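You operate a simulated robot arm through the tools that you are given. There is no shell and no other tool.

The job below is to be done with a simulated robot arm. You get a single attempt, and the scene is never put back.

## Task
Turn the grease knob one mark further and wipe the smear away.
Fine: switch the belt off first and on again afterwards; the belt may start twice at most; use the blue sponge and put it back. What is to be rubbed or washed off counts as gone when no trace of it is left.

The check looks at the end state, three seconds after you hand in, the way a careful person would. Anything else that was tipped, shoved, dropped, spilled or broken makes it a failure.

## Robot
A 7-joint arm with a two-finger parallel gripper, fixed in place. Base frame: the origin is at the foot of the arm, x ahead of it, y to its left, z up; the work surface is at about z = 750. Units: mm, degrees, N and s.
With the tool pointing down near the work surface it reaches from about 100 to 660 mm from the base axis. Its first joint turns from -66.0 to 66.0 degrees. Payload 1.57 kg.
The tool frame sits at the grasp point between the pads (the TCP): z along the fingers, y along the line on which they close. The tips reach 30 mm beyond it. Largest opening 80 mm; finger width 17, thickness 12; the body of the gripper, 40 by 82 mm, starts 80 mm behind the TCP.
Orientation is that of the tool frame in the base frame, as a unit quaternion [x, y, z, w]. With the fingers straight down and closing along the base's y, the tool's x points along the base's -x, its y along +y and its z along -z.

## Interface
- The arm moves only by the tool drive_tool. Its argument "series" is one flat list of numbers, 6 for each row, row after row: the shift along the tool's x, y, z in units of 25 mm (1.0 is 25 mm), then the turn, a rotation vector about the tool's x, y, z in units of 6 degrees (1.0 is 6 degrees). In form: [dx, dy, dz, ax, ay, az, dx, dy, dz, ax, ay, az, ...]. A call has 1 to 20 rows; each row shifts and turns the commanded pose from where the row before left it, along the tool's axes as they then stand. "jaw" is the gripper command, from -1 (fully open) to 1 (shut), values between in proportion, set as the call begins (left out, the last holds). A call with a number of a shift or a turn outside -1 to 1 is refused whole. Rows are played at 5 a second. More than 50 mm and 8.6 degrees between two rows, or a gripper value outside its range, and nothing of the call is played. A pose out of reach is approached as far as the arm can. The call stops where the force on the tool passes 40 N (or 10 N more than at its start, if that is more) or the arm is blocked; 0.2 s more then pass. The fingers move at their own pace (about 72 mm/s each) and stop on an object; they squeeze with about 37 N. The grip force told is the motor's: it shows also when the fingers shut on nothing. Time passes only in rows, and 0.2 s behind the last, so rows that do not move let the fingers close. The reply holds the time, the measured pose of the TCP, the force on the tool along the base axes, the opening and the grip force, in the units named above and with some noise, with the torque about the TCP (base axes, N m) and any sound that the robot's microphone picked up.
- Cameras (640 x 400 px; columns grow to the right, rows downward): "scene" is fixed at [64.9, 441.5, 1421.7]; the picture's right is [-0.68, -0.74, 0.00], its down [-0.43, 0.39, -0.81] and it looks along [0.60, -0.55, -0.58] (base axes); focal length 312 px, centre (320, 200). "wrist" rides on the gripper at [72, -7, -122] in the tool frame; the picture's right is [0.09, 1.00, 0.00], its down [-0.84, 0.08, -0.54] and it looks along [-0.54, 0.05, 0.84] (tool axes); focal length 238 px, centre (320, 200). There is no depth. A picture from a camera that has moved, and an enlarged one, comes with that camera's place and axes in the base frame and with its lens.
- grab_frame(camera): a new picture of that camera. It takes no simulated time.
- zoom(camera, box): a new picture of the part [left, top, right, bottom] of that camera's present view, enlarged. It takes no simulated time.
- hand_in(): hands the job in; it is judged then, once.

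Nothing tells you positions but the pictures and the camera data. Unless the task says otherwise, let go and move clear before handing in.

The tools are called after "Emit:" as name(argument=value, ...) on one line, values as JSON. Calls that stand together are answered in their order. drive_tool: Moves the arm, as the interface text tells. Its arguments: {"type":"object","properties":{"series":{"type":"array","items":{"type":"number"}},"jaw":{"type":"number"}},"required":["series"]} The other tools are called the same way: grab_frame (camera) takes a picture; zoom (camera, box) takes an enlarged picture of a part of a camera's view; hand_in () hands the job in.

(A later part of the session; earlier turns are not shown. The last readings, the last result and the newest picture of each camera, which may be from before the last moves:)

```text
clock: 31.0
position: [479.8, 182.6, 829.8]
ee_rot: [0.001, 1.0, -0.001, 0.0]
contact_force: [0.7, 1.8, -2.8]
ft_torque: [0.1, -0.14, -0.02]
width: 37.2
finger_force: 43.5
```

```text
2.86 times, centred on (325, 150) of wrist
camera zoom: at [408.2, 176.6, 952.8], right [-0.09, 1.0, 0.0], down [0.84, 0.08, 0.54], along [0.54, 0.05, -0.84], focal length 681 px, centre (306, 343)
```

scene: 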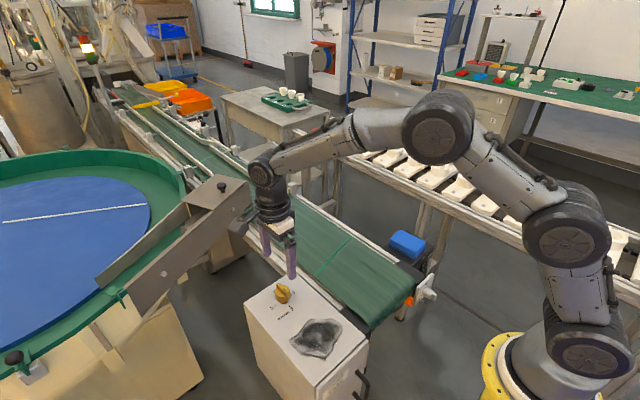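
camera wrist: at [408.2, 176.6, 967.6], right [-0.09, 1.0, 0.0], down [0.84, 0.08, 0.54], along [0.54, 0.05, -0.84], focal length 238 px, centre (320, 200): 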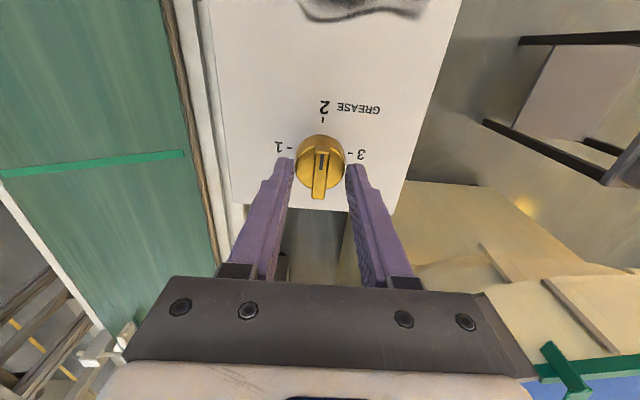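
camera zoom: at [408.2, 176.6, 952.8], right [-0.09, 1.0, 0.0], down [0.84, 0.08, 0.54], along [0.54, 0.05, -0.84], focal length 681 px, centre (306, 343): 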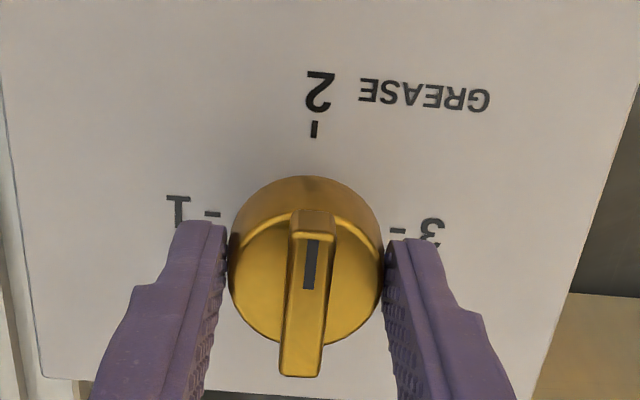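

A firm hold on the knob body (37 mm). Turning the first 30° clockwise (from above) towards 3 and checking that the knob follows.

Emit:
drive_tool(series=[0, 0, 0, 0, 0, 1, 0, 0, 0, 0, 0, 1, 0, 0, 0, 0, 0, 1, 0, 0, 0, 0, 0, 1, 0, 0, 0, 0, 0, 1])

Emit:
zoom(camera="scene", box=[255, 255, 325, 325])

Emit:
zoom(camera="wrist", box=[260, 80, 390, 220])

```text
clock: 32.2
position: [480.3, 182.3, 830.4]
ee_rot: [0.261, 0.965, 0.0, 0.001]
contact_force: [-2.0, 2.2, 4.7]
ft_torque: [0.56, 0.83, 0.01]
width: 37.1
finger_force: 43.8
```

```text
5.71 times, centred on (290, 290) of scene
camera zoom: at [64.8, 441.5, 1421.7], right [-0.68, -0.74, 0.0], down [-0.43, 0.39, -0.81], along [0.6, -0.55, -0.58], focal length 1782 px, centre (491, -314)
```

zoom: 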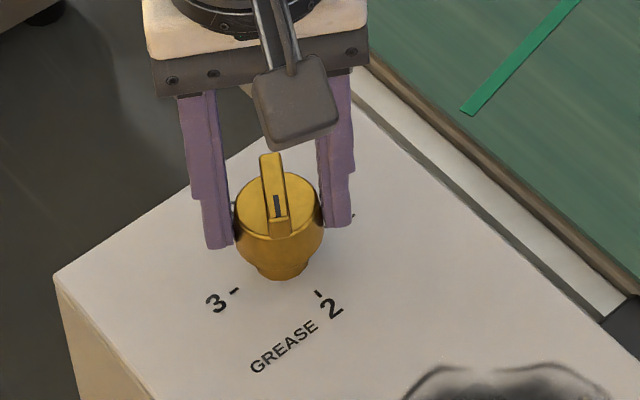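

```text
2.86 times, centred on (325, 150) of wrist
camera zoom: at [414.6, 213.6, 952.8], right [0.42, 0.91, 0.0], down [0.76, -0.35, 0.54], along [0.49, -0.23, -0.84], focal length 681 px, centre (306, 343)
```

zoom: 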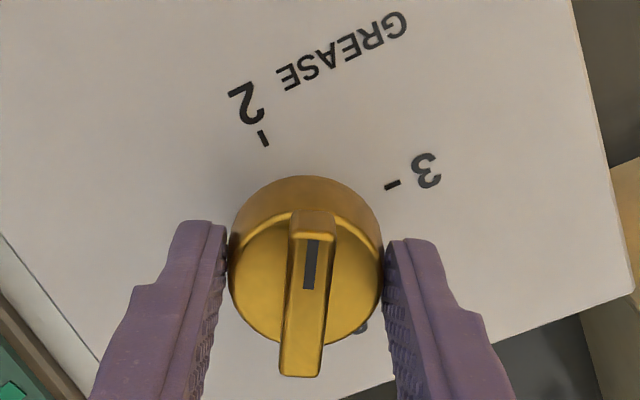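

The knob turns with the gripper without slip. Turning the remaining 60°.

Emit:
drive_tool(series=[0, 0, 0, 0, 0, 1, 0, 0, 0, 0, 0, 1, 0, 0, 0, 0, 0, 1, 0, 0, 0, 0, 0, 1, 0, 0, 0, 0, 0, 1, 0, 0, 0, 0, 0, 1, 0, 0, 0, 0, 0, 1, 0, 0, 0, 0, 0, 1, 0, 0, 0, 0, 0, 1, 0, 0, 0, 0, 0, 1, 0, 0, 0, 0, 0, 0, 0, 0, 0, 0, 0, 0])

Emit:
zoom(camera="scene", box=[255, 255, 325, 325])

Emit:
zoom(camera="wrist", box=[260, 80, 390, 220])

```text
clock: 34.8
position: [481.0, 182.2, 829.8]
ee_rot: [0.708, 0.707, 0.0, 0.001]
contact_force: [-11.9, 10.7, 17.0]
ft_torque: [0.48, 0.41, 0.0]
width: 36.6
finger_force: 43.3
```

```text
5.71 times, centred on (290, 290) of scene
camera zoom: at [64.4, 441.6, 1421.7], right [-0.68, -0.74, 0.0], down [-0.43, 0.39, -0.81], along [0.6, -0.55, -0.58], focal length 1782 px, centre (491, -314)
```

zoom: 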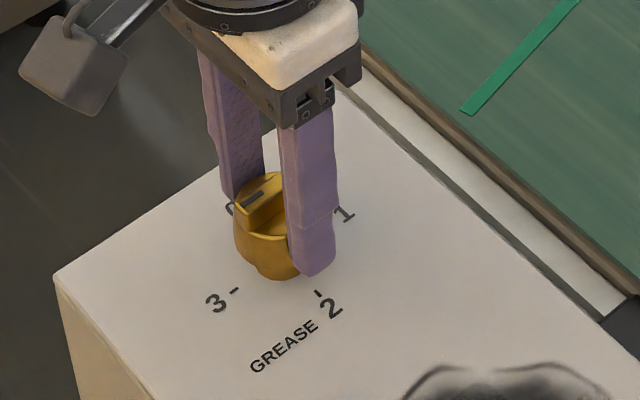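

```text
2.86 times, centred on (325, 150) of wrist
camera zoom: at [473.3, 255.0, 952.8], right [1.0, 0.09, 0.0], down [0.08, -0.84, 0.54], along [0.05, -0.54, -0.84], focal length 681 px, centre (306, 343)
```

zoom: 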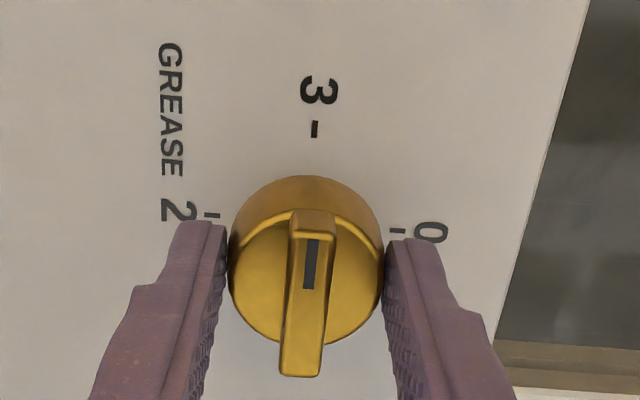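

The pointer is now at 3. Releasing the knob and lifting clear to check it stays.

Emit:
drive_tool(series=[0, 0, 0, 0, 0, 0, 0, 0, 0, 0, 0, 0, 0, 0, -1, 0, 0, 0, 0, 0, -1, 0, 0, 0, 0, 0, -1, 0, 0, 0, 0, 0, -1, 0, 0, 0, 0, 0, 0, 0, 0, 0], jaw=-0.3)

Emit:
zoom(camera="scene", box=[255, 255, 325, 325])

Emit:
zoom(camera="wrist", box=[280, 75, 370, 165])

Emit:
grab_frame(camera="wrist")

```text
clock: 36.4
position: [480.6, 183.2, 928.3]
ee_rot: [0.707, 0.707, 0.001, 0.0]
contact_force: [0.1, -0.5, -0.4]
ft_torque: [-0.01, 0.01, 0.0]
width: 52.0
finger_force: 0.0
```

```text
5.71 times, centred on (290, 290) of scene
camera zoom: at [64.9, 441.5, 1421.7], right [-0.68, -0.74, 0.0], down [-0.43, 0.39, -0.81], along [0.6, -0.55, -0.58], focal length 1782 px, centre (491, -314)
```

zoom: 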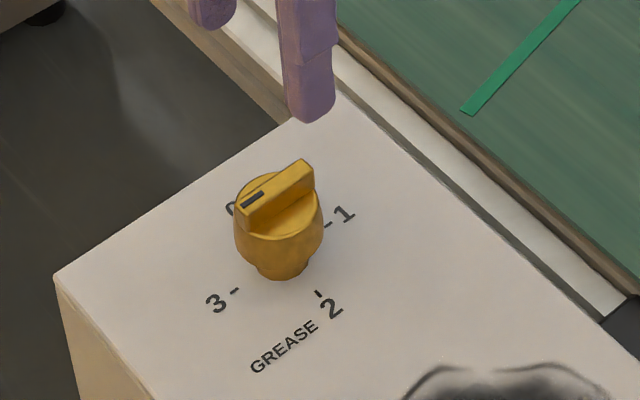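

```text
4.44 times, centred on (325, 120) of wrist
camera zoom: at [474.1, 254.6, 1051.7], right [1.0, 0.09, 0.0], down [0.08, -0.84, 0.54], along [0.05, -0.54, -0.84], focal length 1059 px, centre (298, 556)
```

zoom: 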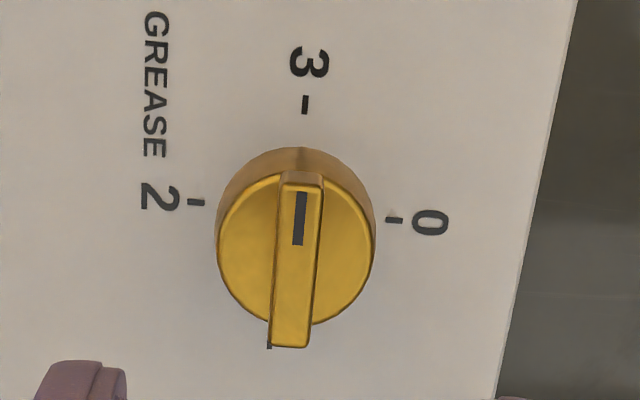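

```text
taken
camera wrist: at [474.1, 254.6, 1051.7], right [1.0, 0.09, 0.0], down [0.08, -0.84, 0.54], along [0.05, -0.54, -0.84], focal length 238 px, centre (320, 200)
```

wrist: 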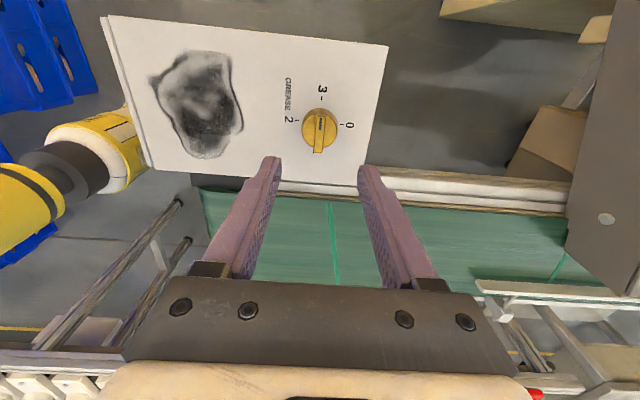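

The knob rests at mark 3. Next, rotate back and travel to look at the sponge on the belt drive box from above.

Emit:
drive_tool(series=[0, 0, 0, 0, 0, -1, 0, 0, 0, 0, 0, -1, 0, 0, 0, 0, 0, -1, 0, 0, 0, 0, 0, -1, 0, 0, 0, 0, 0, -1, 0, 0, 0, 0, 0, -1, 0, 0, 0, 0, 0, -1, 0, 0, 0, 0, 0, -1, 0, 0, 0, 0, 0, -1, 0, 0, 0, 0, 0, -1, 0, 0, 0, 0, 0, -1, 0, 0, 0, 0, 0, -1, 0, 0, 0, 0, 0, -1, 0, 0, 0, 0, 0, -1, 0, 0, 0, 0, 0, -1], jaw=-1)

Emit:
drive_tool(series=[0.373, -0.977, 0.06, 0, 0, 0, 0.373, -0.977, 0.06, 0, 0, 0, 0.373, -0.977, 0.06, 0, 0, 0, 0.373, -0.977, 0.06, 0, 0, 0, 0.373, -0.977, 0.06, 0, 0, 0, 0.373, -0.977, 0.06, 0, 0, 0, 0.373, -0.977, 0.06, 0, 0, 0, 0.373, -0.977, 0.06, 0, 0, 0, 0.373, -0.977, 0.06, 0, 0, 0, 0.373, -0.977, 0.06, 0, 0, 0, 0.373, -0.977, 0.06, 0, 0, 0, 0.373, -0.977, 0.06, 0, 0, 0, 0.373, -0.977, 0.06, 0, 0, 0, 0.373, -0.977, 0.06, 0, 0, 0, 0.373, -0.977, 0.06, 0, 0, 0, 0.373, -0.977, 0.06, 0, 0, 0, 0.373, -0.977, 0.06, 0, 0, 0, 0.373, -0.977, 0.06, 0, 0, 0, 0.373, -0.977, 0.06, 0, 0, 0, 0, 0, 0, 0, 0, 0])

Emit:
grab_frame(camera="wrist")

Emit:
grab_frame(camera="scene")

```text
clock: 39.6
position: [480.2, 182.5, 928.8]
ee_rot: [0.0, 1.0, 0.0, 0.0]
contact_force: [-0.1, 0.0, -0.2]
ft_torque: [0.01, -0.02, -0.01]
width: 80.1
finger_force: 0.0
```

```text
clock: 43.8
position: [303.9, -280.9, 902.0]
ee_rot: [0.0, 1.0, 0.0, -0.001]
contact_force: [0.1, 0.1, 0.1]
ft_torque: [0.03, 0.02, 0.01]
width: 80.0
finger_force: 0.1
```

```text
taken
camera wrist: at [231.2, -286.3, 1024.9], right [-0.09, 1.0, 0.0], down [0.84, 0.08, 0.54], along [0.54, 0.05, -0.84], focal length 238 px, centre (320, 200)
```

wrist: 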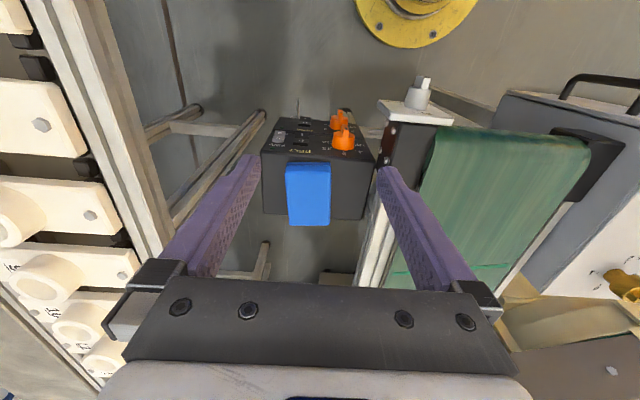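

```text
taken
```

scene: 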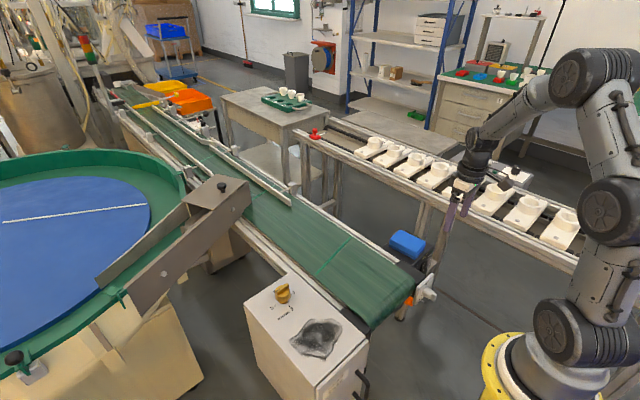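

The sponge is in view on the drive box top. Zooming for its exact outline, and glancing at the stack light whose colour seems to have changed.

Emit:
zoom(camera="wrist", box=[250, 140, 390, 235])

Emit:
zoom(camera="scene", box=[60, 10, 120, 80])

Emit:
zoom(camera="scene", box=[375, 220, 445, 290])

```text
4.21 times, centred on (320, 188) of wrist
camera zoom: at [231.2, -286.3, 1024.9], right [-0.09, 1.0, 0.0], down [0.84, 0.08, 0.54], along [0.54, 0.05, -0.84], focal length 1004 px, centre (320, 253)
```

zoom: 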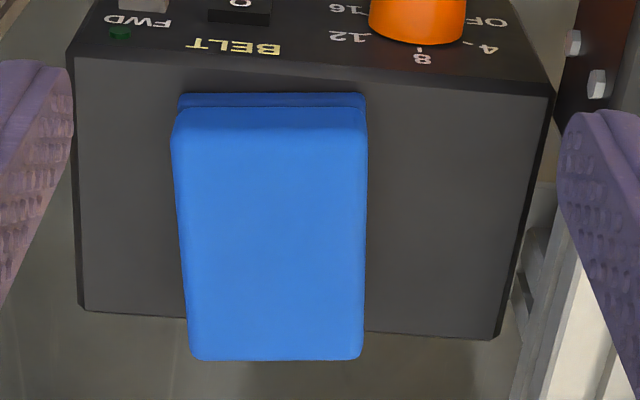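

```text
5.71 times, centred on (90, 45) of scene
camera zoom: at [64.9, 441.5, 1421.7], right [-0.68, -0.74, 0.0], down [-0.43, 0.39, -0.81], along [0.6, -0.55, -0.58], focal length 1782 px, centre (1634, 1086)
```

zoom: 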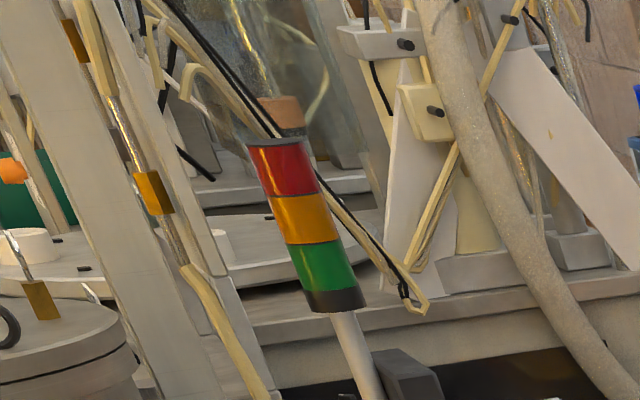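

```text
5.71 times, centred on (410, 255) of scene
camera zoom: at [64.9, 441.5, 1421.7], right [-0.68, -0.74, 0.0], down [-0.43, 0.39, -0.81], along [0.6, -0.55, -0.58], focal length 1782 px, centre (-194, -114)
```

zoom: 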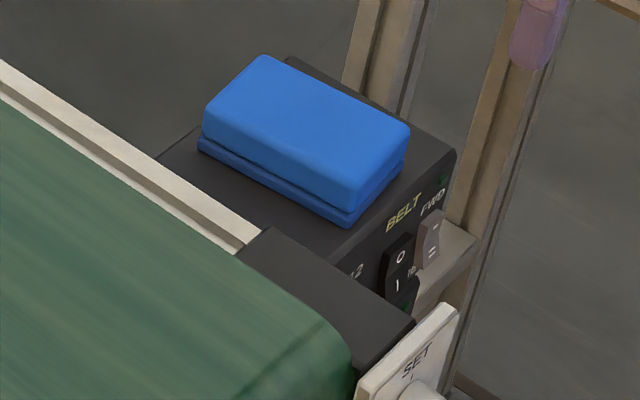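

Sponge: about 102 × 66 mm, centre (427, -285), yaw ≈ 5° , top z≈716, resting on the drive box top at z≈688. I'll position above it with matching yaw, tips still clear of it.

Emit:
drive_tool(series=[-0.984, -0.034, 0, 0, 0, 0, -0.984, -0.034, 0, 0, 0, 0, -0.984, -0.034, 0, 0, 0, 0, -0.984, -0.034, 0, 0, 0, 0, -0.984, -0.034, 0, 0, 0, 0, 0, 0, 0.94, 0, 0, 0, 0, 0, 0.94, 0, 0, 0, 0, 0, 0.94, 0, 0, 0, 0, 0, 0.94, 0, 0, 0, 0, 0, 0.94, 0, 0, 0, 0, 0, 0.94, 0, 0, -0.88, 0, 0, 0, 0, 0, 0])

Emit:
grab_frame(camera="wrist")

Emit:
zoom(camera="scene", box=[365, 200, 455, 290])

```text
clock: 46.4
position: [427.5, -285.3, 760.9]
ee_rot: [-0.046, 0.999, 0.0, 0.0]
contact_force: [0.3, 0.0, 0.5]
ft_torque: [-0.01, 0.03, 0.03]
width: 80.1
finger_force: 0.0
```

```text
taken
camera wrist: at [356.2, -296.9, 882.9], right [-0.18, 0.98, 0.0], down [0.83, 0.15, 0.54], along [0.53, 0.1, -0.84], focal length 238 px, centre (320, 200)
```

wrist: 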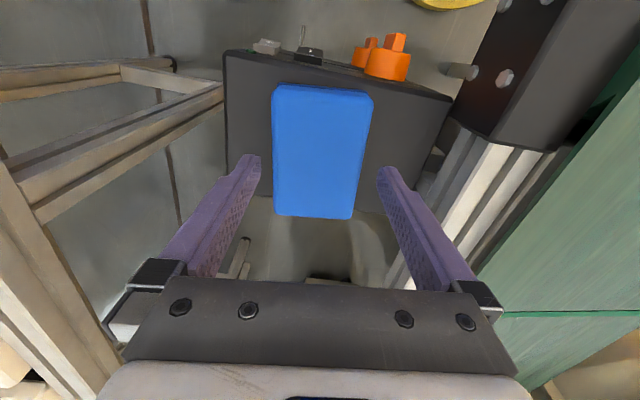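

```text
4.44 times, centred on (410, 245) of scene
camera zoom: at [64.9, 441.5, 1421.7], right [-0.68, -0.74, 0.0], down [-0.43, 0.39, -0.81], along [0.6, -0.55, -0.58], focal length 1386 px, centre (-80, 0)
```

zoom: 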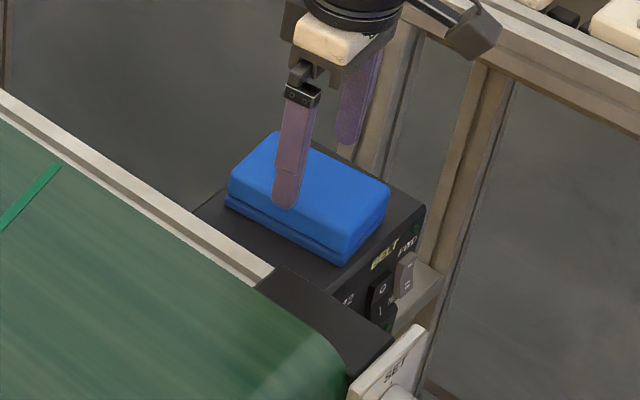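

Aligned within 1–2 mm. Descending so the tips end just above the tray surface beside the sponge.

Emit:
drive_tool(series=[-0.08, -0.04, 0.5, 0, 0, 0, 0, 0, 0.5, 0, 0, 0, 0, 0, 0.28, 0, 0, 0, 0, 0, 0.16, 0, 0, 0, 0, 0, 0, 0, 0, 0])

Emit:
grab_frame(camera="wrist")

Emit:
zoom(camera="scene", box=[375, 215, 445, 285])

```text
clock: 47.6
position: [429.5, -286.8, 723.6]
ee_rot: [-0.046, 0.999, 0.0, 0.0]
contact_force: [-0.4, 0.2, 0.2]
ft_torque: [-0.01, 0.01, 0.0]
width: 80.0
finger_force: 0.0
```

```text
taken
camera wrist: at [358.1, -298.8, 846.7], right [-0.18, 0.98, 0.0], down [0.83, 0.15, 0.54], along [0.53, 0.1, -0.84], focal length 238 px, centre (320, 200)
```

wrist: 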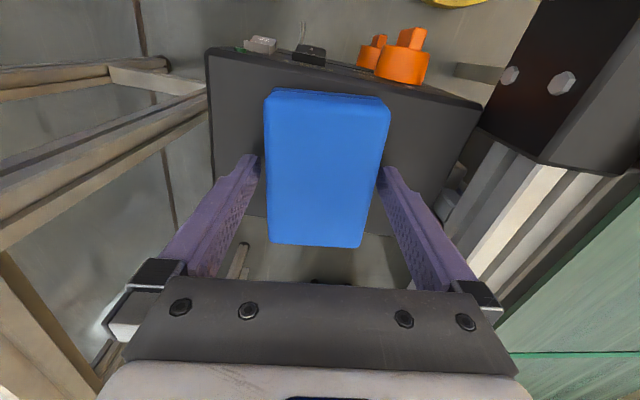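

```text
5.71 times, centred on (410, 250) of scene
camera zoom: at [64.9, 441.5, 1421.7], right [-0.68, -0.74, 0.0], down [-0.43, 0.39, -0.81], along [0.6, -0.55, -0.58], focal length 1782 px, centre (-194, -86)
```

zoom: 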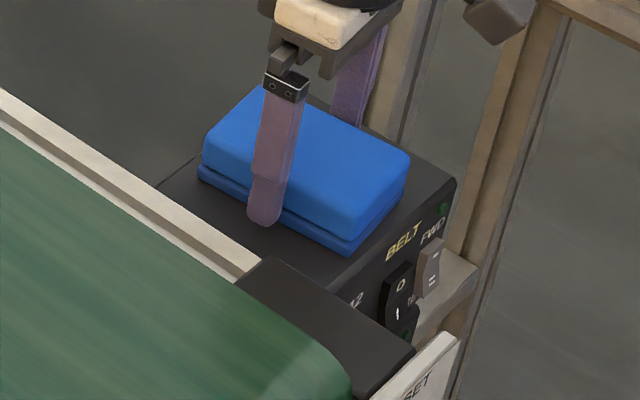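

The fingers are on both sides of the sponge. I'll raise 4 mm so the tips keep clear of surfaces while wiping, then close.

Emit:
drive_tool(series=[0, 0, -0.16, 0, 0, 0, 0, 0, 0, 0, 0, 0])

Emit:
drive_tool(series=[0, 0, 0, 0, 0, 0, 0, 0, 0, 0, 0, 0, 0, 0, 0, 0, 0, 0, 0, 0, 0, 0, 0, 0], jaw=1)

Emit:
grab_frame(camera="wrist")

Emit:
zoom(camera="scene", box=[375, 215, 445, 285])

```text
clock: 48.2
position: [428.9, -286.7, 726.7]
ee_rot: [-0.046, 0.999, 0.0, 0.0]
contact_force: [0.3, 0.1, -0.2]
ft_torque: [0.01, 0.0, 0.0]
width: 80.2
finger_force: 0.1
```

```text
clock: 49.2
position: [429.3, -286.8, 729.0]
ee_rot: [-0.046, 0.999, 0.0, 0.0]
contact_force: [0.0, -0.2, 0.7]
ft_torque: [0.0, -0.02, 0.03]
width: 66.4
finger_force: 37.1
```

```text
taken
camera wrist: at [358.2, -299.4, 851.0], right [-0.18, 0.98, 0.0], down [0.83, 0.15, 0.54], along [0.53, 0.1, -0.84], focal length 238 px, centre (320, 200)
```

wrist: 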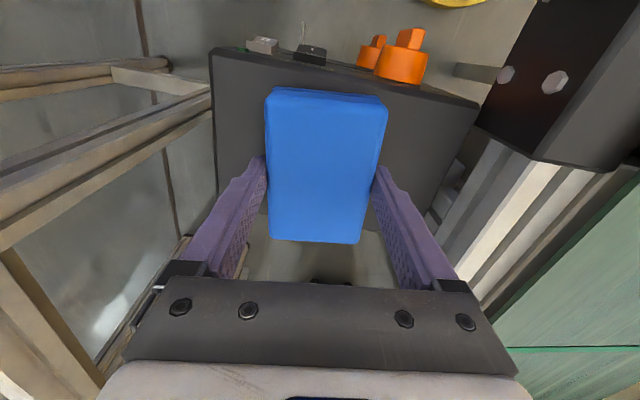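

```text
5.71 times, centred on (410, 250) of scene
camera zoom: at [64.9, 441.5, 1421.7], right [-0.68, -0.74, 0.0], down [-0.43, 0.39, -0.81], along [0.6, -0.55, -0.58], focal length 1782 px, centre (-194, -86)
```

zoom: 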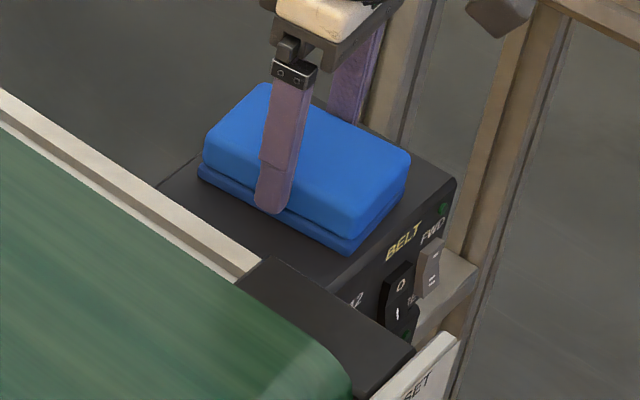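

Sponge held at 66 mm width. Lifting it straight up and carrying it at height over to the control box.

Emit:
drive_tool(series=[0, 0, -0.5, 0, 0, 0, 0, 0, -1, 0, 0, 0, 0, 0, -1, 0, 0, 0, 0, 0, -1, 0, 0, 0, 0, 0, -1, 0, 0, 0, 0, 0, -1, 0, 0, 0, 0, 0, -1, 0, 0, 0, 0, 0, -1, 0, 0, 0, 0, 0, -0.5, 0, 0, 0])

Emit:
drive_tool(series=[0.0744, 0.951, 0, 0, 0, 0, 0.0744, 0.951, 0, 0, 0, 0, 0.0744, 0.951, 0, 0, 0, 0, 0.0744, 0.951, 0, 0, 0, 0, 0.0744, 0.951, 0, 0, 0, 0, 0.0744, 0.951, 0, 0, 0, 0, 0.0744, 0.951, 0, 0, 0, 0, 0.0744, 0.951, 0, 0, 0, 0, 0.0744, 0.951, 0, 0, 0, 0, 0.0744, 0.951, 0, 0, 0, 0, 0.0744, 0.951, 0, 0, 0, 0, 0.0744, 0.951, 0, 0, 0, 0, 0.0744, 0.951, 0, 0, 0, 0, 0.0744, 0.951, 0, 0, 0, 0, 0.0744, 0.951, 0, 0, 0, 0, 0.0744, 0.951, 0, 0, 0, 0, 0.0744, 0.951, 0, 0, 0, 0, 0.0744, 0.951, 0, 0, 0, 0, 0.0744, 0.951, 0, 0, 0, 0, 0.0744, 0.951, 0, 0, 0, 0])

Emit:
grab_frame(camera="wrist")

Emit:
grab_frame(camera="scene")

```text
clock: 51.2
position: [430.2, -287.1, 928.5]
ee_rot: [-0.047, 0.999, 0.0, 0.0]
contact_force: [-0.4, 0.2, -0.8]
ft_torque: [0.02, 0.0, 0.01]
width: 66.3
finger_force: 36.7
```

```text
clock: 55.4
position: [346.8, 184.3, 927.9]
ee_rot: [-0.046, 0.999, 0.0, -0.001]
contact_force: [0.4, 0.2, -0.1]
ft_torque: [0.01, -0.01, 0.02]
width: 66.3
finger_force: 37.0
```

```text
taken
camera wrist: at [276.5, 172.0, 1050.0], right [-0.18, 0.98, 0.0], down [0.83, 0.15, 0.54], along [0.53, 0.1, -0.84], focal length 238 px, centre (320, 200)
```

wrist: 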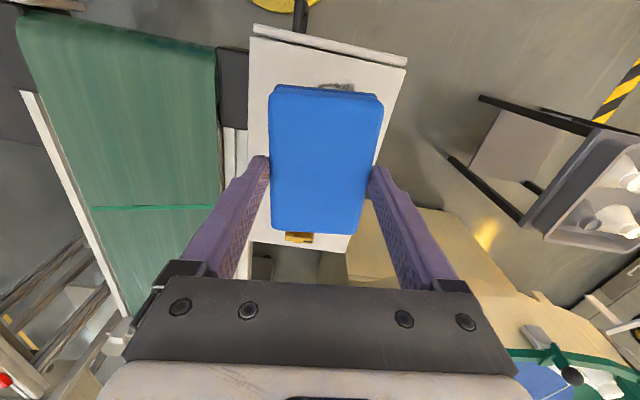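

```text
taken
```

scene: 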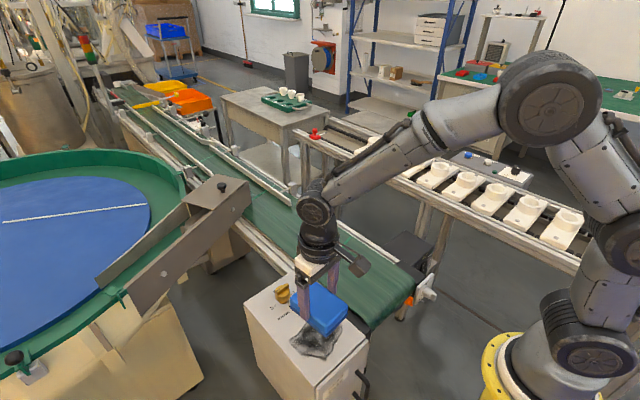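

Sponge is above the smear. Rotating it a quarter turn so its long side lies along y (fingers then sit on the ±x sides, away from the belt rail).

Emit:
drive_tool(series=[0, 0, 0, 0, 0, 1, 0, 0, 0, 0, 0, 1, 0, 0, 0, 0, 0, 1, 0, 0, 0, 0, 0, 1, 0, 0, 0, 0, 0, 1, 0, 0, 0, 0, 0, 1, 0, 0, 0, 0, 0, 1, 0, 0, 0, 0, 0, 1, 0, 0, 0, 0, 0, 1, 0, 0, 0, 0, 0, 1, 0, 0, 0, 0, 0, 1, 0, 0, 0, 0, 0, 1, 0, 0, 0, 0, 0, 1, 0, 0, 0, 0, 0, 1, 0, 0, 0, 0, 0, 1, 0, 0, 0, 0, 0, 0.88, 0, 0, 0, 0, 0, 0])

Emit:
grab_frame(camera="wrist")

Emit:
grab_frame(camera="scene")

```text
clock: 59.0
position: [348.3, 183.9, 927.7]
ee_rot: [0.708, 0.706, 0.0, 0.0]
contact_force: [-0.2, 0.6, -0.9]
ft_torque: [0.02, 0.0, -0.04]
width: 66.4
finger_force: 37.4
```

```text
taken
camera wrist: at [340.8, 256.2, 1050.3], right [1.0, 0.09, 0.0], down [0.08, -0.84, 0.54], along [0.05, -0.54, -0.84], focal length 238 px, centre (320, 200)
```

wrist: 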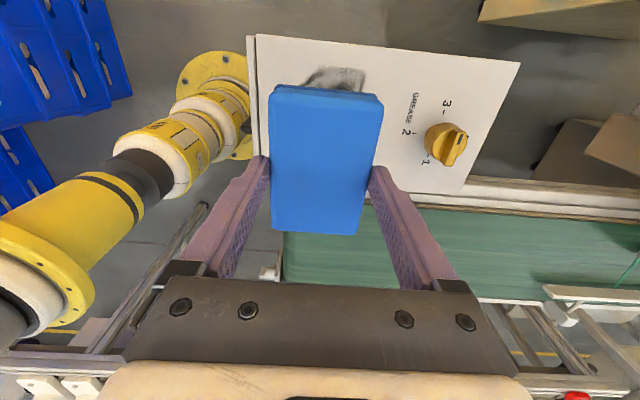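

```text
taken
```

scene: 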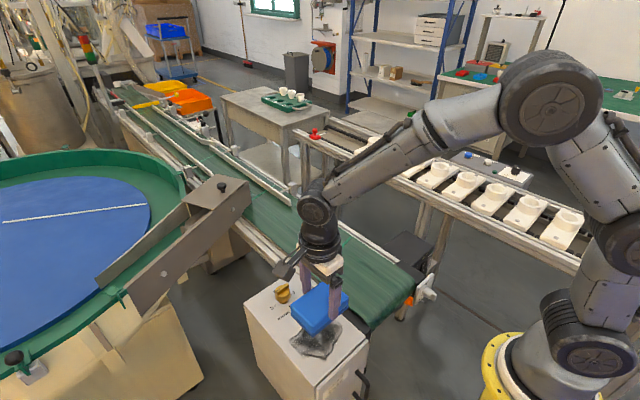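

Now lowering the sponge towards the box top, then in small steps until light contact.

Emit:
drive_tool(series=[0, 0, 1, 0, 0, 0, 0, 0, 1, 0, 0, 0, 0, 0, 1, 0, 0, 0, 0, 0, 0.6, 0, 0, 0, 0, 0, 0.4, 0, 0, 0, 0, 0, 0.1, 0, 0, 0, 0, 0, 0, 0, 0, 0])

Emit:
zoom(camera="scene", box=[250, 260, 380, 370])

```text
clock: 60.2
position: [347.1, 183.3, 833.2]
ee_rot: [0.707, 0.707, 0.0, 0.0]
contact_force: [-4.3, -2.0, 9.0]
ft_torque: [-0.03, 0.16, 0.0]
width: 66.3
finger_force: 37.0
stopped in row 6: the force on the tool passed its limit at 49 N (the readings are from after the stop); the commanded pose is now the measured one
```

```text
3.64 times, centred on (315, 315) of scene
camera zoom: at [64.7, 441.4, 1421.7], right [-0.68, -0.74, 0.0], down [-0.43, 0.39, -0.81], along [0.6, -0.55, -0.58], focal length 1134 px, centre (338, -218)
```

zoom: 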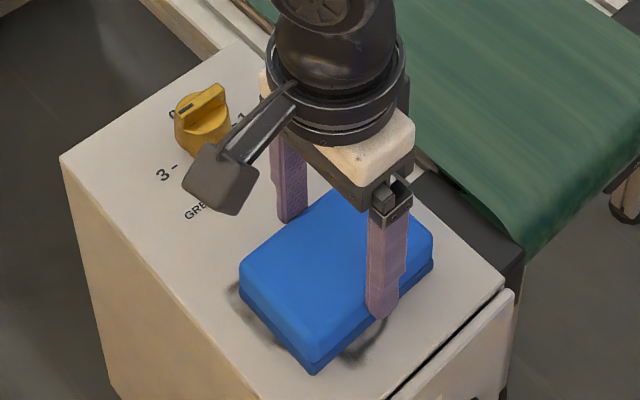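

Contact came at TCP z≈833 and I'm holding about 9 N on the surface. Starting with a short sideways stroke to see how the force behaves.

Emit:
drive_tool(series=[0, -0.2, 0, 0, 0, 0, 0, -0.3, 0, 0, 0, 0, 0, -0.3, 0, 0, 0, 0])

Emit:
zoom(camera="scene", box=[250, 260, 380, 370])

```text
clock: 61.0
position: [329.1, 184.5, 832.6]
ee_rot: [0.707, 0.707, 0.001, 0.001]
contact_force: [5.7, 0.6, 8.0]
ft_torque: [0.06, -0.19, -0.04]
width: 66.1
finger_force: 37.1
```

```text
3.64 times, centred on (315, 315) of scene
camera zoom: at [65.0, 441.5, 1421.7], right [-0.68, -0.74, 0.0], down [-0.43, 0.39, -0.81], along [0.6, -0.55, -0.58], focal length 1134 px, centre (338, -218)
```

zoom: 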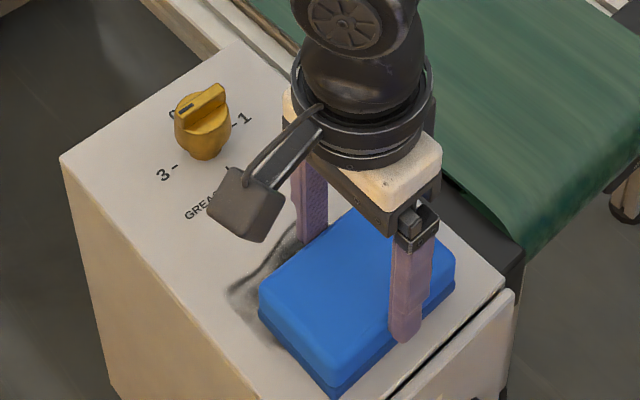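

Steady ~8 N pressure with light friction. Now rastering the sponge over the whole smear area.

Emit:
drive_tool(series=[-0.44, 0, 0, 0, 0, 0, 0, 0.352, 0, 0, 0, 0, 0, 0.352, 0, 0, 0, 0, 0, 0.352, 0, 0, 0, 0, 0, 0.352, 0, 0, 0, 0, 0, 0.352, 0, 0, 0, 0, 0.44, 0, 0, 0, 0, 0, 0, -0.352, 0, 0, 0, 0, 0, -0.352, 0, 0, 0, 0, 0, -0.352, 0, 0, 0, 0, 0, -0.352, 0, 0, 0, 0, 0, -0.352, 0, 0, 0, 0, 0.5, 0, 0, 0, 0, 0, 0, 0.352, 0, 0, 0, 0, 0, 0.352, 0, 0, 0, 0, 0, 0.352, 0, 0, 0, 0, 0, 0.352, 0, 0, 0, 0, 0, 0.352, 0, 0, 0, 0])

Emit:
zoom(camera="scene", box=[250, 260, 380, 370])

Emit:
grab_frame(camera="wrist")

```text
clock: 61.6
position: [331.3, 173.0, 832.2]
ee_rot: [0.707, 0.707, -0.005, -0.002]
contact_force: [-4.7, 0.0, 6.9]
ft_torque: [0.07, -0.01, 0.0]
width: 66.3
finger_force: 36.6
stopped in row 3: the force on the tool passed its limit at 47 N (the readings are from after the stop); the commanded pose is now the measured one
```

```text
3.64 times, centred on (315, 315) of scene
camera zoom: at [64.7, 441.4, 1421.7], right [-0.68, -0.74, 0.0], down [-0.43, 0.39, -0.81], along [0.6, -0.55, -0.58], focal length 1134 px, centre (338, -218)
```

zoom: 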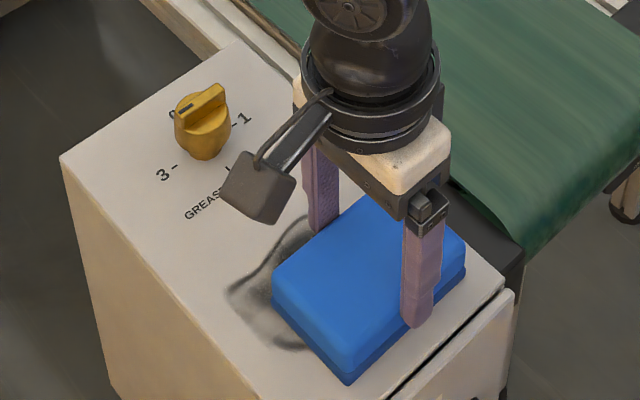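

```text
taken
camera wrist: at [325.5, 246.5, 955.4], right [1.0, 0.09, -0.01], down [0.08, -0.83, 0.54], along [0.04, -0.54, -0.84], focal length 238 px, centre (320, 200)
```

wrist: 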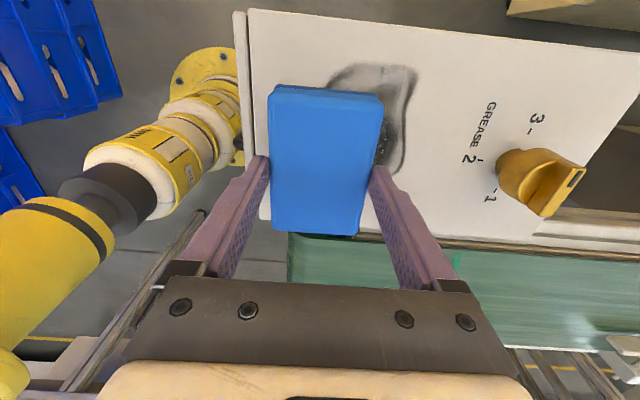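

The force limit tripped on the reversal; readings settled at ~7 N. I'll continue with slower, smaller steps and slightly less pressure.

Emit:
drive_tool(series=[0, 0, -0.03, 0, 0, 0, 0, 0.1, 0, 0, 0, 0, 0, 0.15, 0, 0, 0, 0, 0, 0.2, 0, 0, 0, 0, 0, 0.2, 0, 0, 0, 0])

Emit:
zoom(camera="scene", box=[250, 260, 380, 370])

```text
clock: 62.9
position: [347.8, 173.5, 834.3]
ee_rot: [0.707, 0.707, -0.004, -0.003]
contact_force: [-0.9, -0.2, 0.8]
ft_torque: [-0.02, -0.02, -0.01]
width: 66.4
finger_force: 37.2
```

```text
3.64 times, centred on (315, 315) of scene
camera zoom: at [64.9, 441.5, 1421.7], right [-0.68, -0.74, 0.0], down [-0.43, 0.39, -0.81], along [0.6, -0.55, -0.58], focal length 1134 px, centre (338, -218)
```

zoom: 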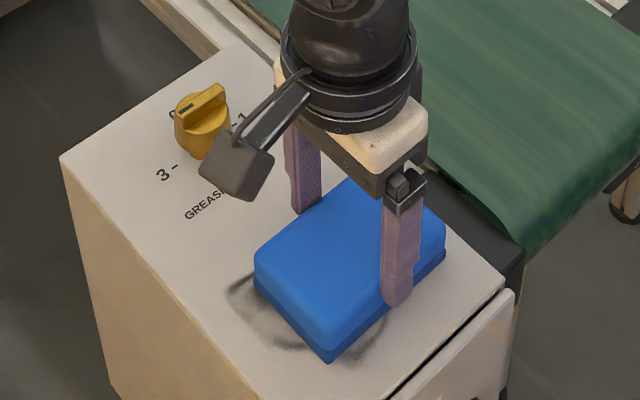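

Contact is now barely there (0.8 N), and the tool picked up a 0.6° tilt. Levelling it and pressing slightly.

Emit:
drive_tool(series=[0, 0, 0, -0.09, 0, 0, 0, 0, 0.02, 0, 0, 0, 0, 0, 0.02, 0, 0, 0, 0, 0, 0, 0, 0, 0])

```text
clock: 63.9
position: [347.9, 173.6, 832.1]
ee_rot: [0.707, 0.707, -0.001, 0.0]
contact_force: [-2.9, 0.0, 11.5]
ft_torque: [-0.05, 0.47, 0.02]
width: 66.0
finger_force: 36.7
```

About 11 N now and level. Continuing the stroke slowly in +x.

Emit:
drive_tool(series=[0, 0.1, 0, 0, 0, 0, 0, 0.15, 0, 0, 0, 0, 0, 0.15, 0, 0, 0, 0, 0, 0.15, 0, 0, 0, 0, 0, 0.15, 0, 0, 0, 0, 0, 0.15, 0, 0, 0, 0, 0, 0.1, 0, 0, 0, 0])

Emit:
grab_frame(camera="wrist")

Emit:
zoom(camera="scene", box=[250, 260, 380, 370])

```text
clock: 64.7
position: [354.1, 173.7, 831.5]
ee_rot: [0.706, 0.708, -0.005, -0.001]
contact_force: [-3.5, -1.6, 6.4]
ft_torque: [0.05, -0.01, 0.04]
width: 66.4
finger_force: 37.2
stopped in row 4: the force on the tool passed its limit at 40 N (the readings are from after the stop); the commanded pose is now the measured one
```

```text
taken
camera wrist: at [348.6, 246.3, 955.1], right [1.0, 0.09, -0.01], down [0.08, -0.83, 0.55], along [0.04, -0.54, -0.84], focal length 238 px, centre (320, 200)
```

wrist: 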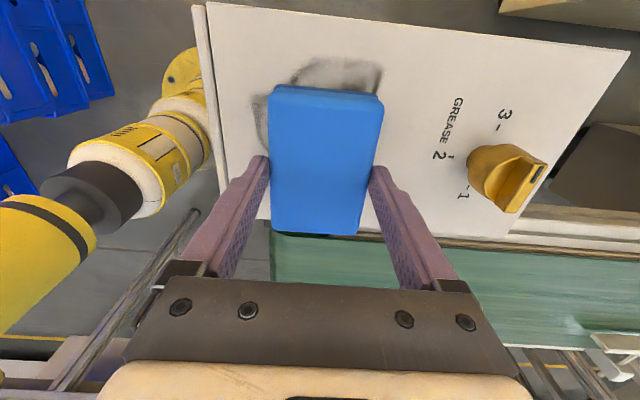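

```text
3.64 times, centred on (315, 315) of scene
camera zoom: at [64.8, 441.4, 1421.7], right [-0.68, -0.74, 0.0], down [-0.43, 0.39, -0.81], along [0.6, -0.55, -0.58], focal length 1134 px, centre (338, -218)
```

zoom: 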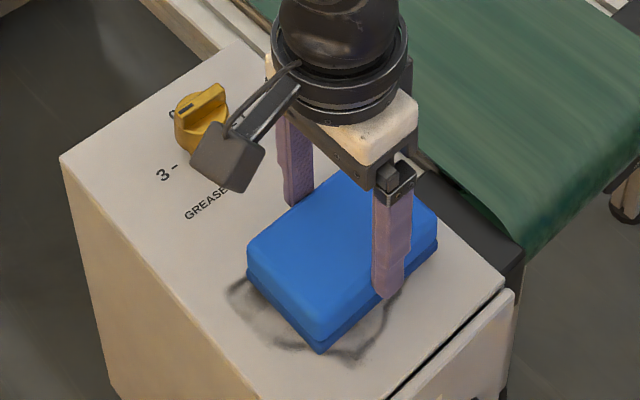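

Strokes towards +x tend to stick. I'll lift briefly to see how well the wiped part is cleaning.

Emit:
drive_tool(series=[0, 0, -0.2, 0, 0, 0, 0, 0, -1, -0.1, 0, 0, 0, 0, -1, 0, 0, 0, 0, 0, -1, 0, 0, 0, 0, 0, -1, 0, 0, 0, 0, 0, 0, 0, 0, 0])

Emit:
zoom(camera="scene", box=[250, 260, 380, 370])

Emit:
grab_frame(camera="wrist")

```text
clock: 66.1
position: [355.2, 172.4, 937.1]
ee_rot: [0.706, 0.708, -0.001, 0.003]
contact_force: [0.7, 0.2, 0.2]
ft_torque: [-0.04, 0.02, -0.01]
width: 66.4
finger_force: 37.1
```

```text
3.64 times, centred on (315, 315) of scene
camera zoom: at [64.9, 441.5, 1421.7], right [-0.68, -0.74, 0.0], down [-0.43, 0.39, -0.81], along [0.6, -0.55, -0.58], focal length 1134 px, centre (338, -218)
```

zoom: 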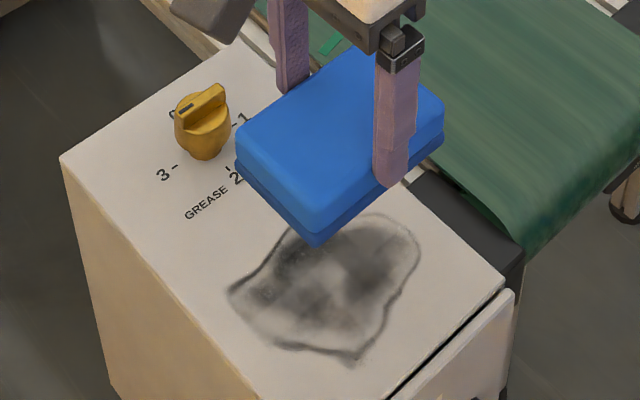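

```text
taken
camera wrist: at [348.1, 247.2, 1059.9], right [1.0, 0.09, 0.0], down [0.08, -0.83, 0.55], along [0.05, -0.54, -0.84], focal length 238 px, centre (320, 200)
```

wrist: 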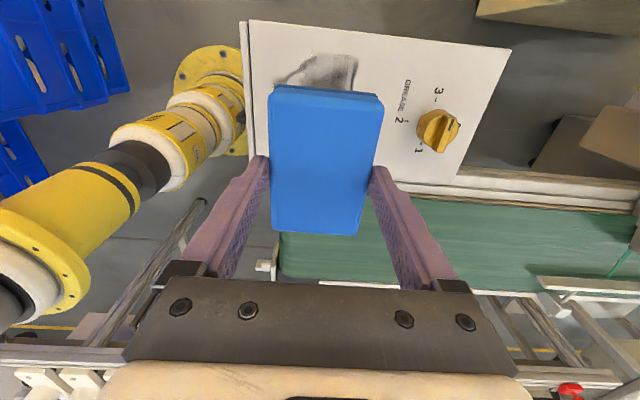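

The rubbed area is fading evenly but needs many more strokes. I'll level the tool, go to the near side, and try strokes along y.

Emit:
drive_tool(series=[-0.35, -0.96, 0, 0.02, 0.05, 0, 0, 0, 0.985, 0, 0, 0, 0, 0, 0.985, 0, 0, 0, 0, 0, 0.985, 0, 0, 0, 0, 0, 0.985, 0, 0, 0, 0, 0, 0.08, 0, 0, 0, 0, 0, 0.04, 0, 0, 0, 0, 0, 0, 0, 0, 0])

```text
clock: 67.9
position: [329.7, 163.7, 834.0]
ee_rot: [0.707, 0.708, 0.0, 0.001]
contact_force: [-0.5, 0.2, 0.6]
ft_torque: [-0.04, -0.02, -0.01]
width: 66.6
finger_force: 37.1
```

Emit:
drive_tool(series=[0, 0, 0.02, 0, 0, 0, 0, 0, 0.02, 0, 0, 0, 0, 0, 0, 0, 0, 0])

```text
clock: 68.7
position: [331.0, 164.3, 834.2]
ee_rot: [0.706, 0.708, 0.0, 0.001]
contact_force: [0.0, 0.6, 0.1]
ft_torque: [0.0, 0.02, -0.02]
width: 66.5
finger_force: 37.0
```

Not touching yet; stepping down a little more.

Emit:
drive_tool(series=[0, 0, 0.02, 0, 0, 0, 0, 0, 0.02, 0, 0, 0, 0, 0, 0, 0, 0, 0])

```text
clock: 69.5
position: [331.1, 164.2, 833.4]
ee_rot: [0.706, 0.708, 0.0, 0.0]
contact_force: [0.3, -0.5, -0.8]
ft_torque: [0.0, -0.04, 0.0]
width: 66.5
finger_force: 37.0
```

Emit:
drive_tool(series=[0, 0, 0.02, 0, 0, 0, 0, 0, 0, 0, 0, 0, 0, 0, 0.02, 0, 0, 0, 0, 0, 0, 0, 0, 0])

```text
clock: 70.5
position: [331.9, 164.6, 833.1]
ee_rot: [0.706, 0.708, 0.001, 0.001]
contact_force: [-1.3, 1.2, 3.4]
ft_torque: [-0.15, 0.09, -0.06]
width: 66.3
finger_force: 37.3
```

Touching at 3.4 N. Pressing a touch more and stroking along +y and back.

Emit:
drive_tool(series=[0, 0, 0.015, 0, 0, 0, 0.15, 0, 0, 0, 0, 0, 0.25, 0, 0, 0, 0, 0, 0.3, 0, 0, 0, 0, 0, 0.3, 0, 0, 0, 0, 0, 0.3, 0, 0, 0, 0, 0, 0.2, 0, 0, 0, 0, 0])

```text
clock: 72.1
position: [329.7, 202.6, 832.0]
ee_rot: [0.706, 0.708, 0.001, 0.0]
contact_force: [0.0, -6.9, 8.2]
ft_torque: [-0.25, -0.01, 0.02]
width: 66.5
finger_force: 37.2
```

The +y stroke ran smoothly with 8 N. Going back along −y.

Emit:
drive_tool(series=[-0.15, 0, 0, 0, 0, 0, -0.25, 0, 0, 0, 0, 0, -0.3, 0, 0, 0, 0, 0, -0.3, 0, 0, 0, 0, 0, -0.3, 0, 0, 0, 0, 0, -0.2, 0, 0, 0, 0, 0])

Emit:
zoom(camera="scene", box=[250, 260, 380, 370])

```text
clock: 73.5
position: [332.5, 166.8, 832.0]
ee_rot: [0.706, 0.708, 0.002, 0.001]
contact_force: [0.1, 7.5, 11.6]
ft_torque: [0.27, 0.19, -0.1]
width: 66.5
finger_force: 36.5
```

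```text
3.64 times, centred on (315, 315) of scene
camera zoom: at [64.8, 441.6, 1421.7], right [-0.68, -0.74, 0.0], down [-0.43, 0.39, -0.81], along [0.6, -0.55, -0.58], focal length 1134 px, centre (338, -218)
```

zoom: 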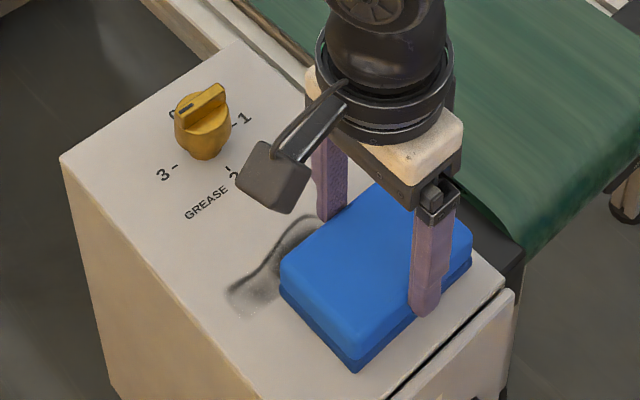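

Works well both ways. Running several back-and-forth strokes along y in this column.

Emit:
drive_tool(series=[0.3, 0, 0, 0, 0, 0, 0.4, 0, 0, 0, 0, 0, 0.4, 0, 0, 0, 0, 0, 0.4, 0, 0, 0, 0, 0, -0.3, 0, 0, 0, 0, 0, -0.4, 0, 0, 0, 0, 0, -0.4, 0, 0, 0, 0, 0, -0.4, 0, 0, 0, 0, 0, 0.3, 0, 0, 0, 0, 0, 0.4, 0, 0, 0, 0, 0, 0.4, 0, 0, 0, 0, 0, 0.4, 0, 0, 0, 0, 0, -0.3, 0, 0, 0, 0, 0, -0.4, 0, 0, 0, 0, 0, -0.4, 0, 0, 0, 0, 0, -0.4, 0, 0, 0, 0, 0])

Emit:
zoom(camera="scene", box=[250, 260, 380, 370])

```text
clock: 76.9
position: [330.6, 166.9, 832.0]
ee_rot: [0.706, 0.708, 0.001, 0.001]
contact_force: [0.5, 1.5, 2.9]
ft_torque: [0.02, 0.02, -0.05]
width: 66.3
finger_force: 36.8
```

```text
3.64 times, centred on (315, 315) of scene
camera zoom: at [64.9, 441.5, 1421.7], right [-0.68, -0.74, 0.0], down [-0.43, 0.39, -0.81], along [0.6, -0.55, -0.58], focal length 1134 px, centre (338, -218)
```

zoom: 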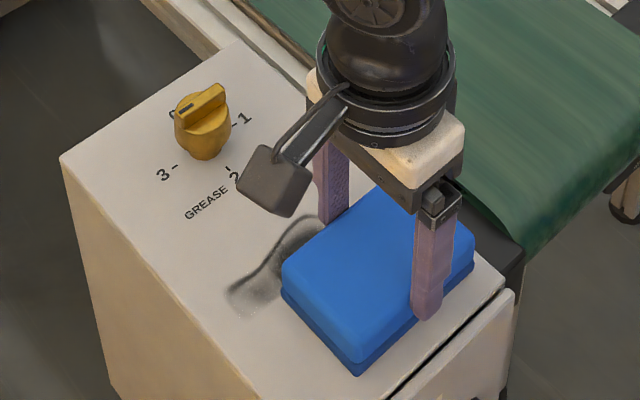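

Pressure dropped to ~3 N. I'll hop up a few mm, shift +x to the next column, and settle down again.

Emit:
drive_tool(series=[0, 0, -0.2, 0, 0, 0, 0, 0.76, 0, 0, 0, 0, 0, 0, 0.2, 0, 0, 0, 0, 0, 0.02, 0, 0, 0, 0, 0, 0, 0, 0, 0])

Emit:
zoom(camera="scene", box=[250, 260, 380, 370])

```text
clock: 78.1
position: [348.6, 164.0, 832.1]
ee_rot: [0.706, 0.708, 0.001, 0.001]
contact_force: [-2.8, 1.6, 6.8]
ft_torque: [0.02, 0.21, -0.01]
width: 66.6
finger_force: 37.2
```

```text
3.64 times, centred on (315, 315) of scene
camera zoom: at [64.7, 441.5, 1421.7], right [-0.68, -0.74, 0.0], down [-0.43, 0.39, -0.81], along [0.6, -0.55, -0.58], focal length 1134 px, centre (338, -218)
```

zoom: 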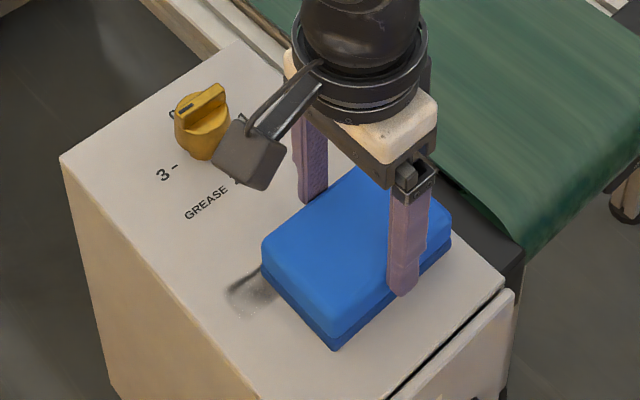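

The near side already looks clean. Repeating the strokes in this column.

Emit:
drive_tool(series=[0.3, 0, 0, 0, 0, 0, 0.4, 0, 0, 0, 0, 0, 0.4, 0, 0, 0, 0, 0, 0.4, 0, 0, 0, 0, 0, -0.3, 0, 0, 0, 0, 0, -0.4, 0, 0, 0, 0, 0, -0.4, 0, 0, 0, 0, 0, -0.4, 0, 0, 0, 0, 0, 0.3, 0, 0, 0, 0, 0, 0.4, 0, 0, 0, 0, 0, 0.4, 0, 0, 0, 0, 0, 0.4, 0, 0, 0, 0, 0, -0.3, 0, 0, 0, 0, 0, -0.4, 0, 0, 0, 0, 0, -0.4, 0, 0, 0, 0, 0, -0.4, 0, 0, 0, 0, 0])

Emit:
zoom(camera="scene", box=[250, 260, 380, 370])

```text
clock: 81.5
position: [349.4, 163.9, 832.0]
ee_rot: [0.707, 0.707, 0.002, 0.0]
contact_force: [0.1, 6.4, 10.0]
ft_torque: [0.29, 0.06, -0.03]
width: 66.2
finger_force: 36.6
```

```text
3.64 times, centred on (315, 315) of scene
camera zoom: at [64.8, 441.6, 1421.7], right [-0.68, -0.74, 0.0], down [-0.43, 0.39, -0.81], along [0.6, -0.55, -0.58], focal length 1134 px, centre (338, -218)
```

zoom: 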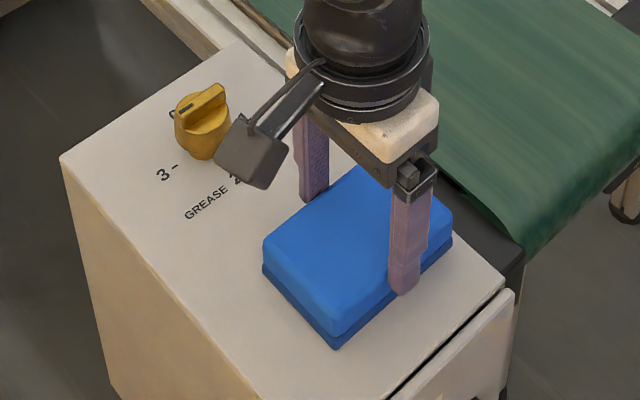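

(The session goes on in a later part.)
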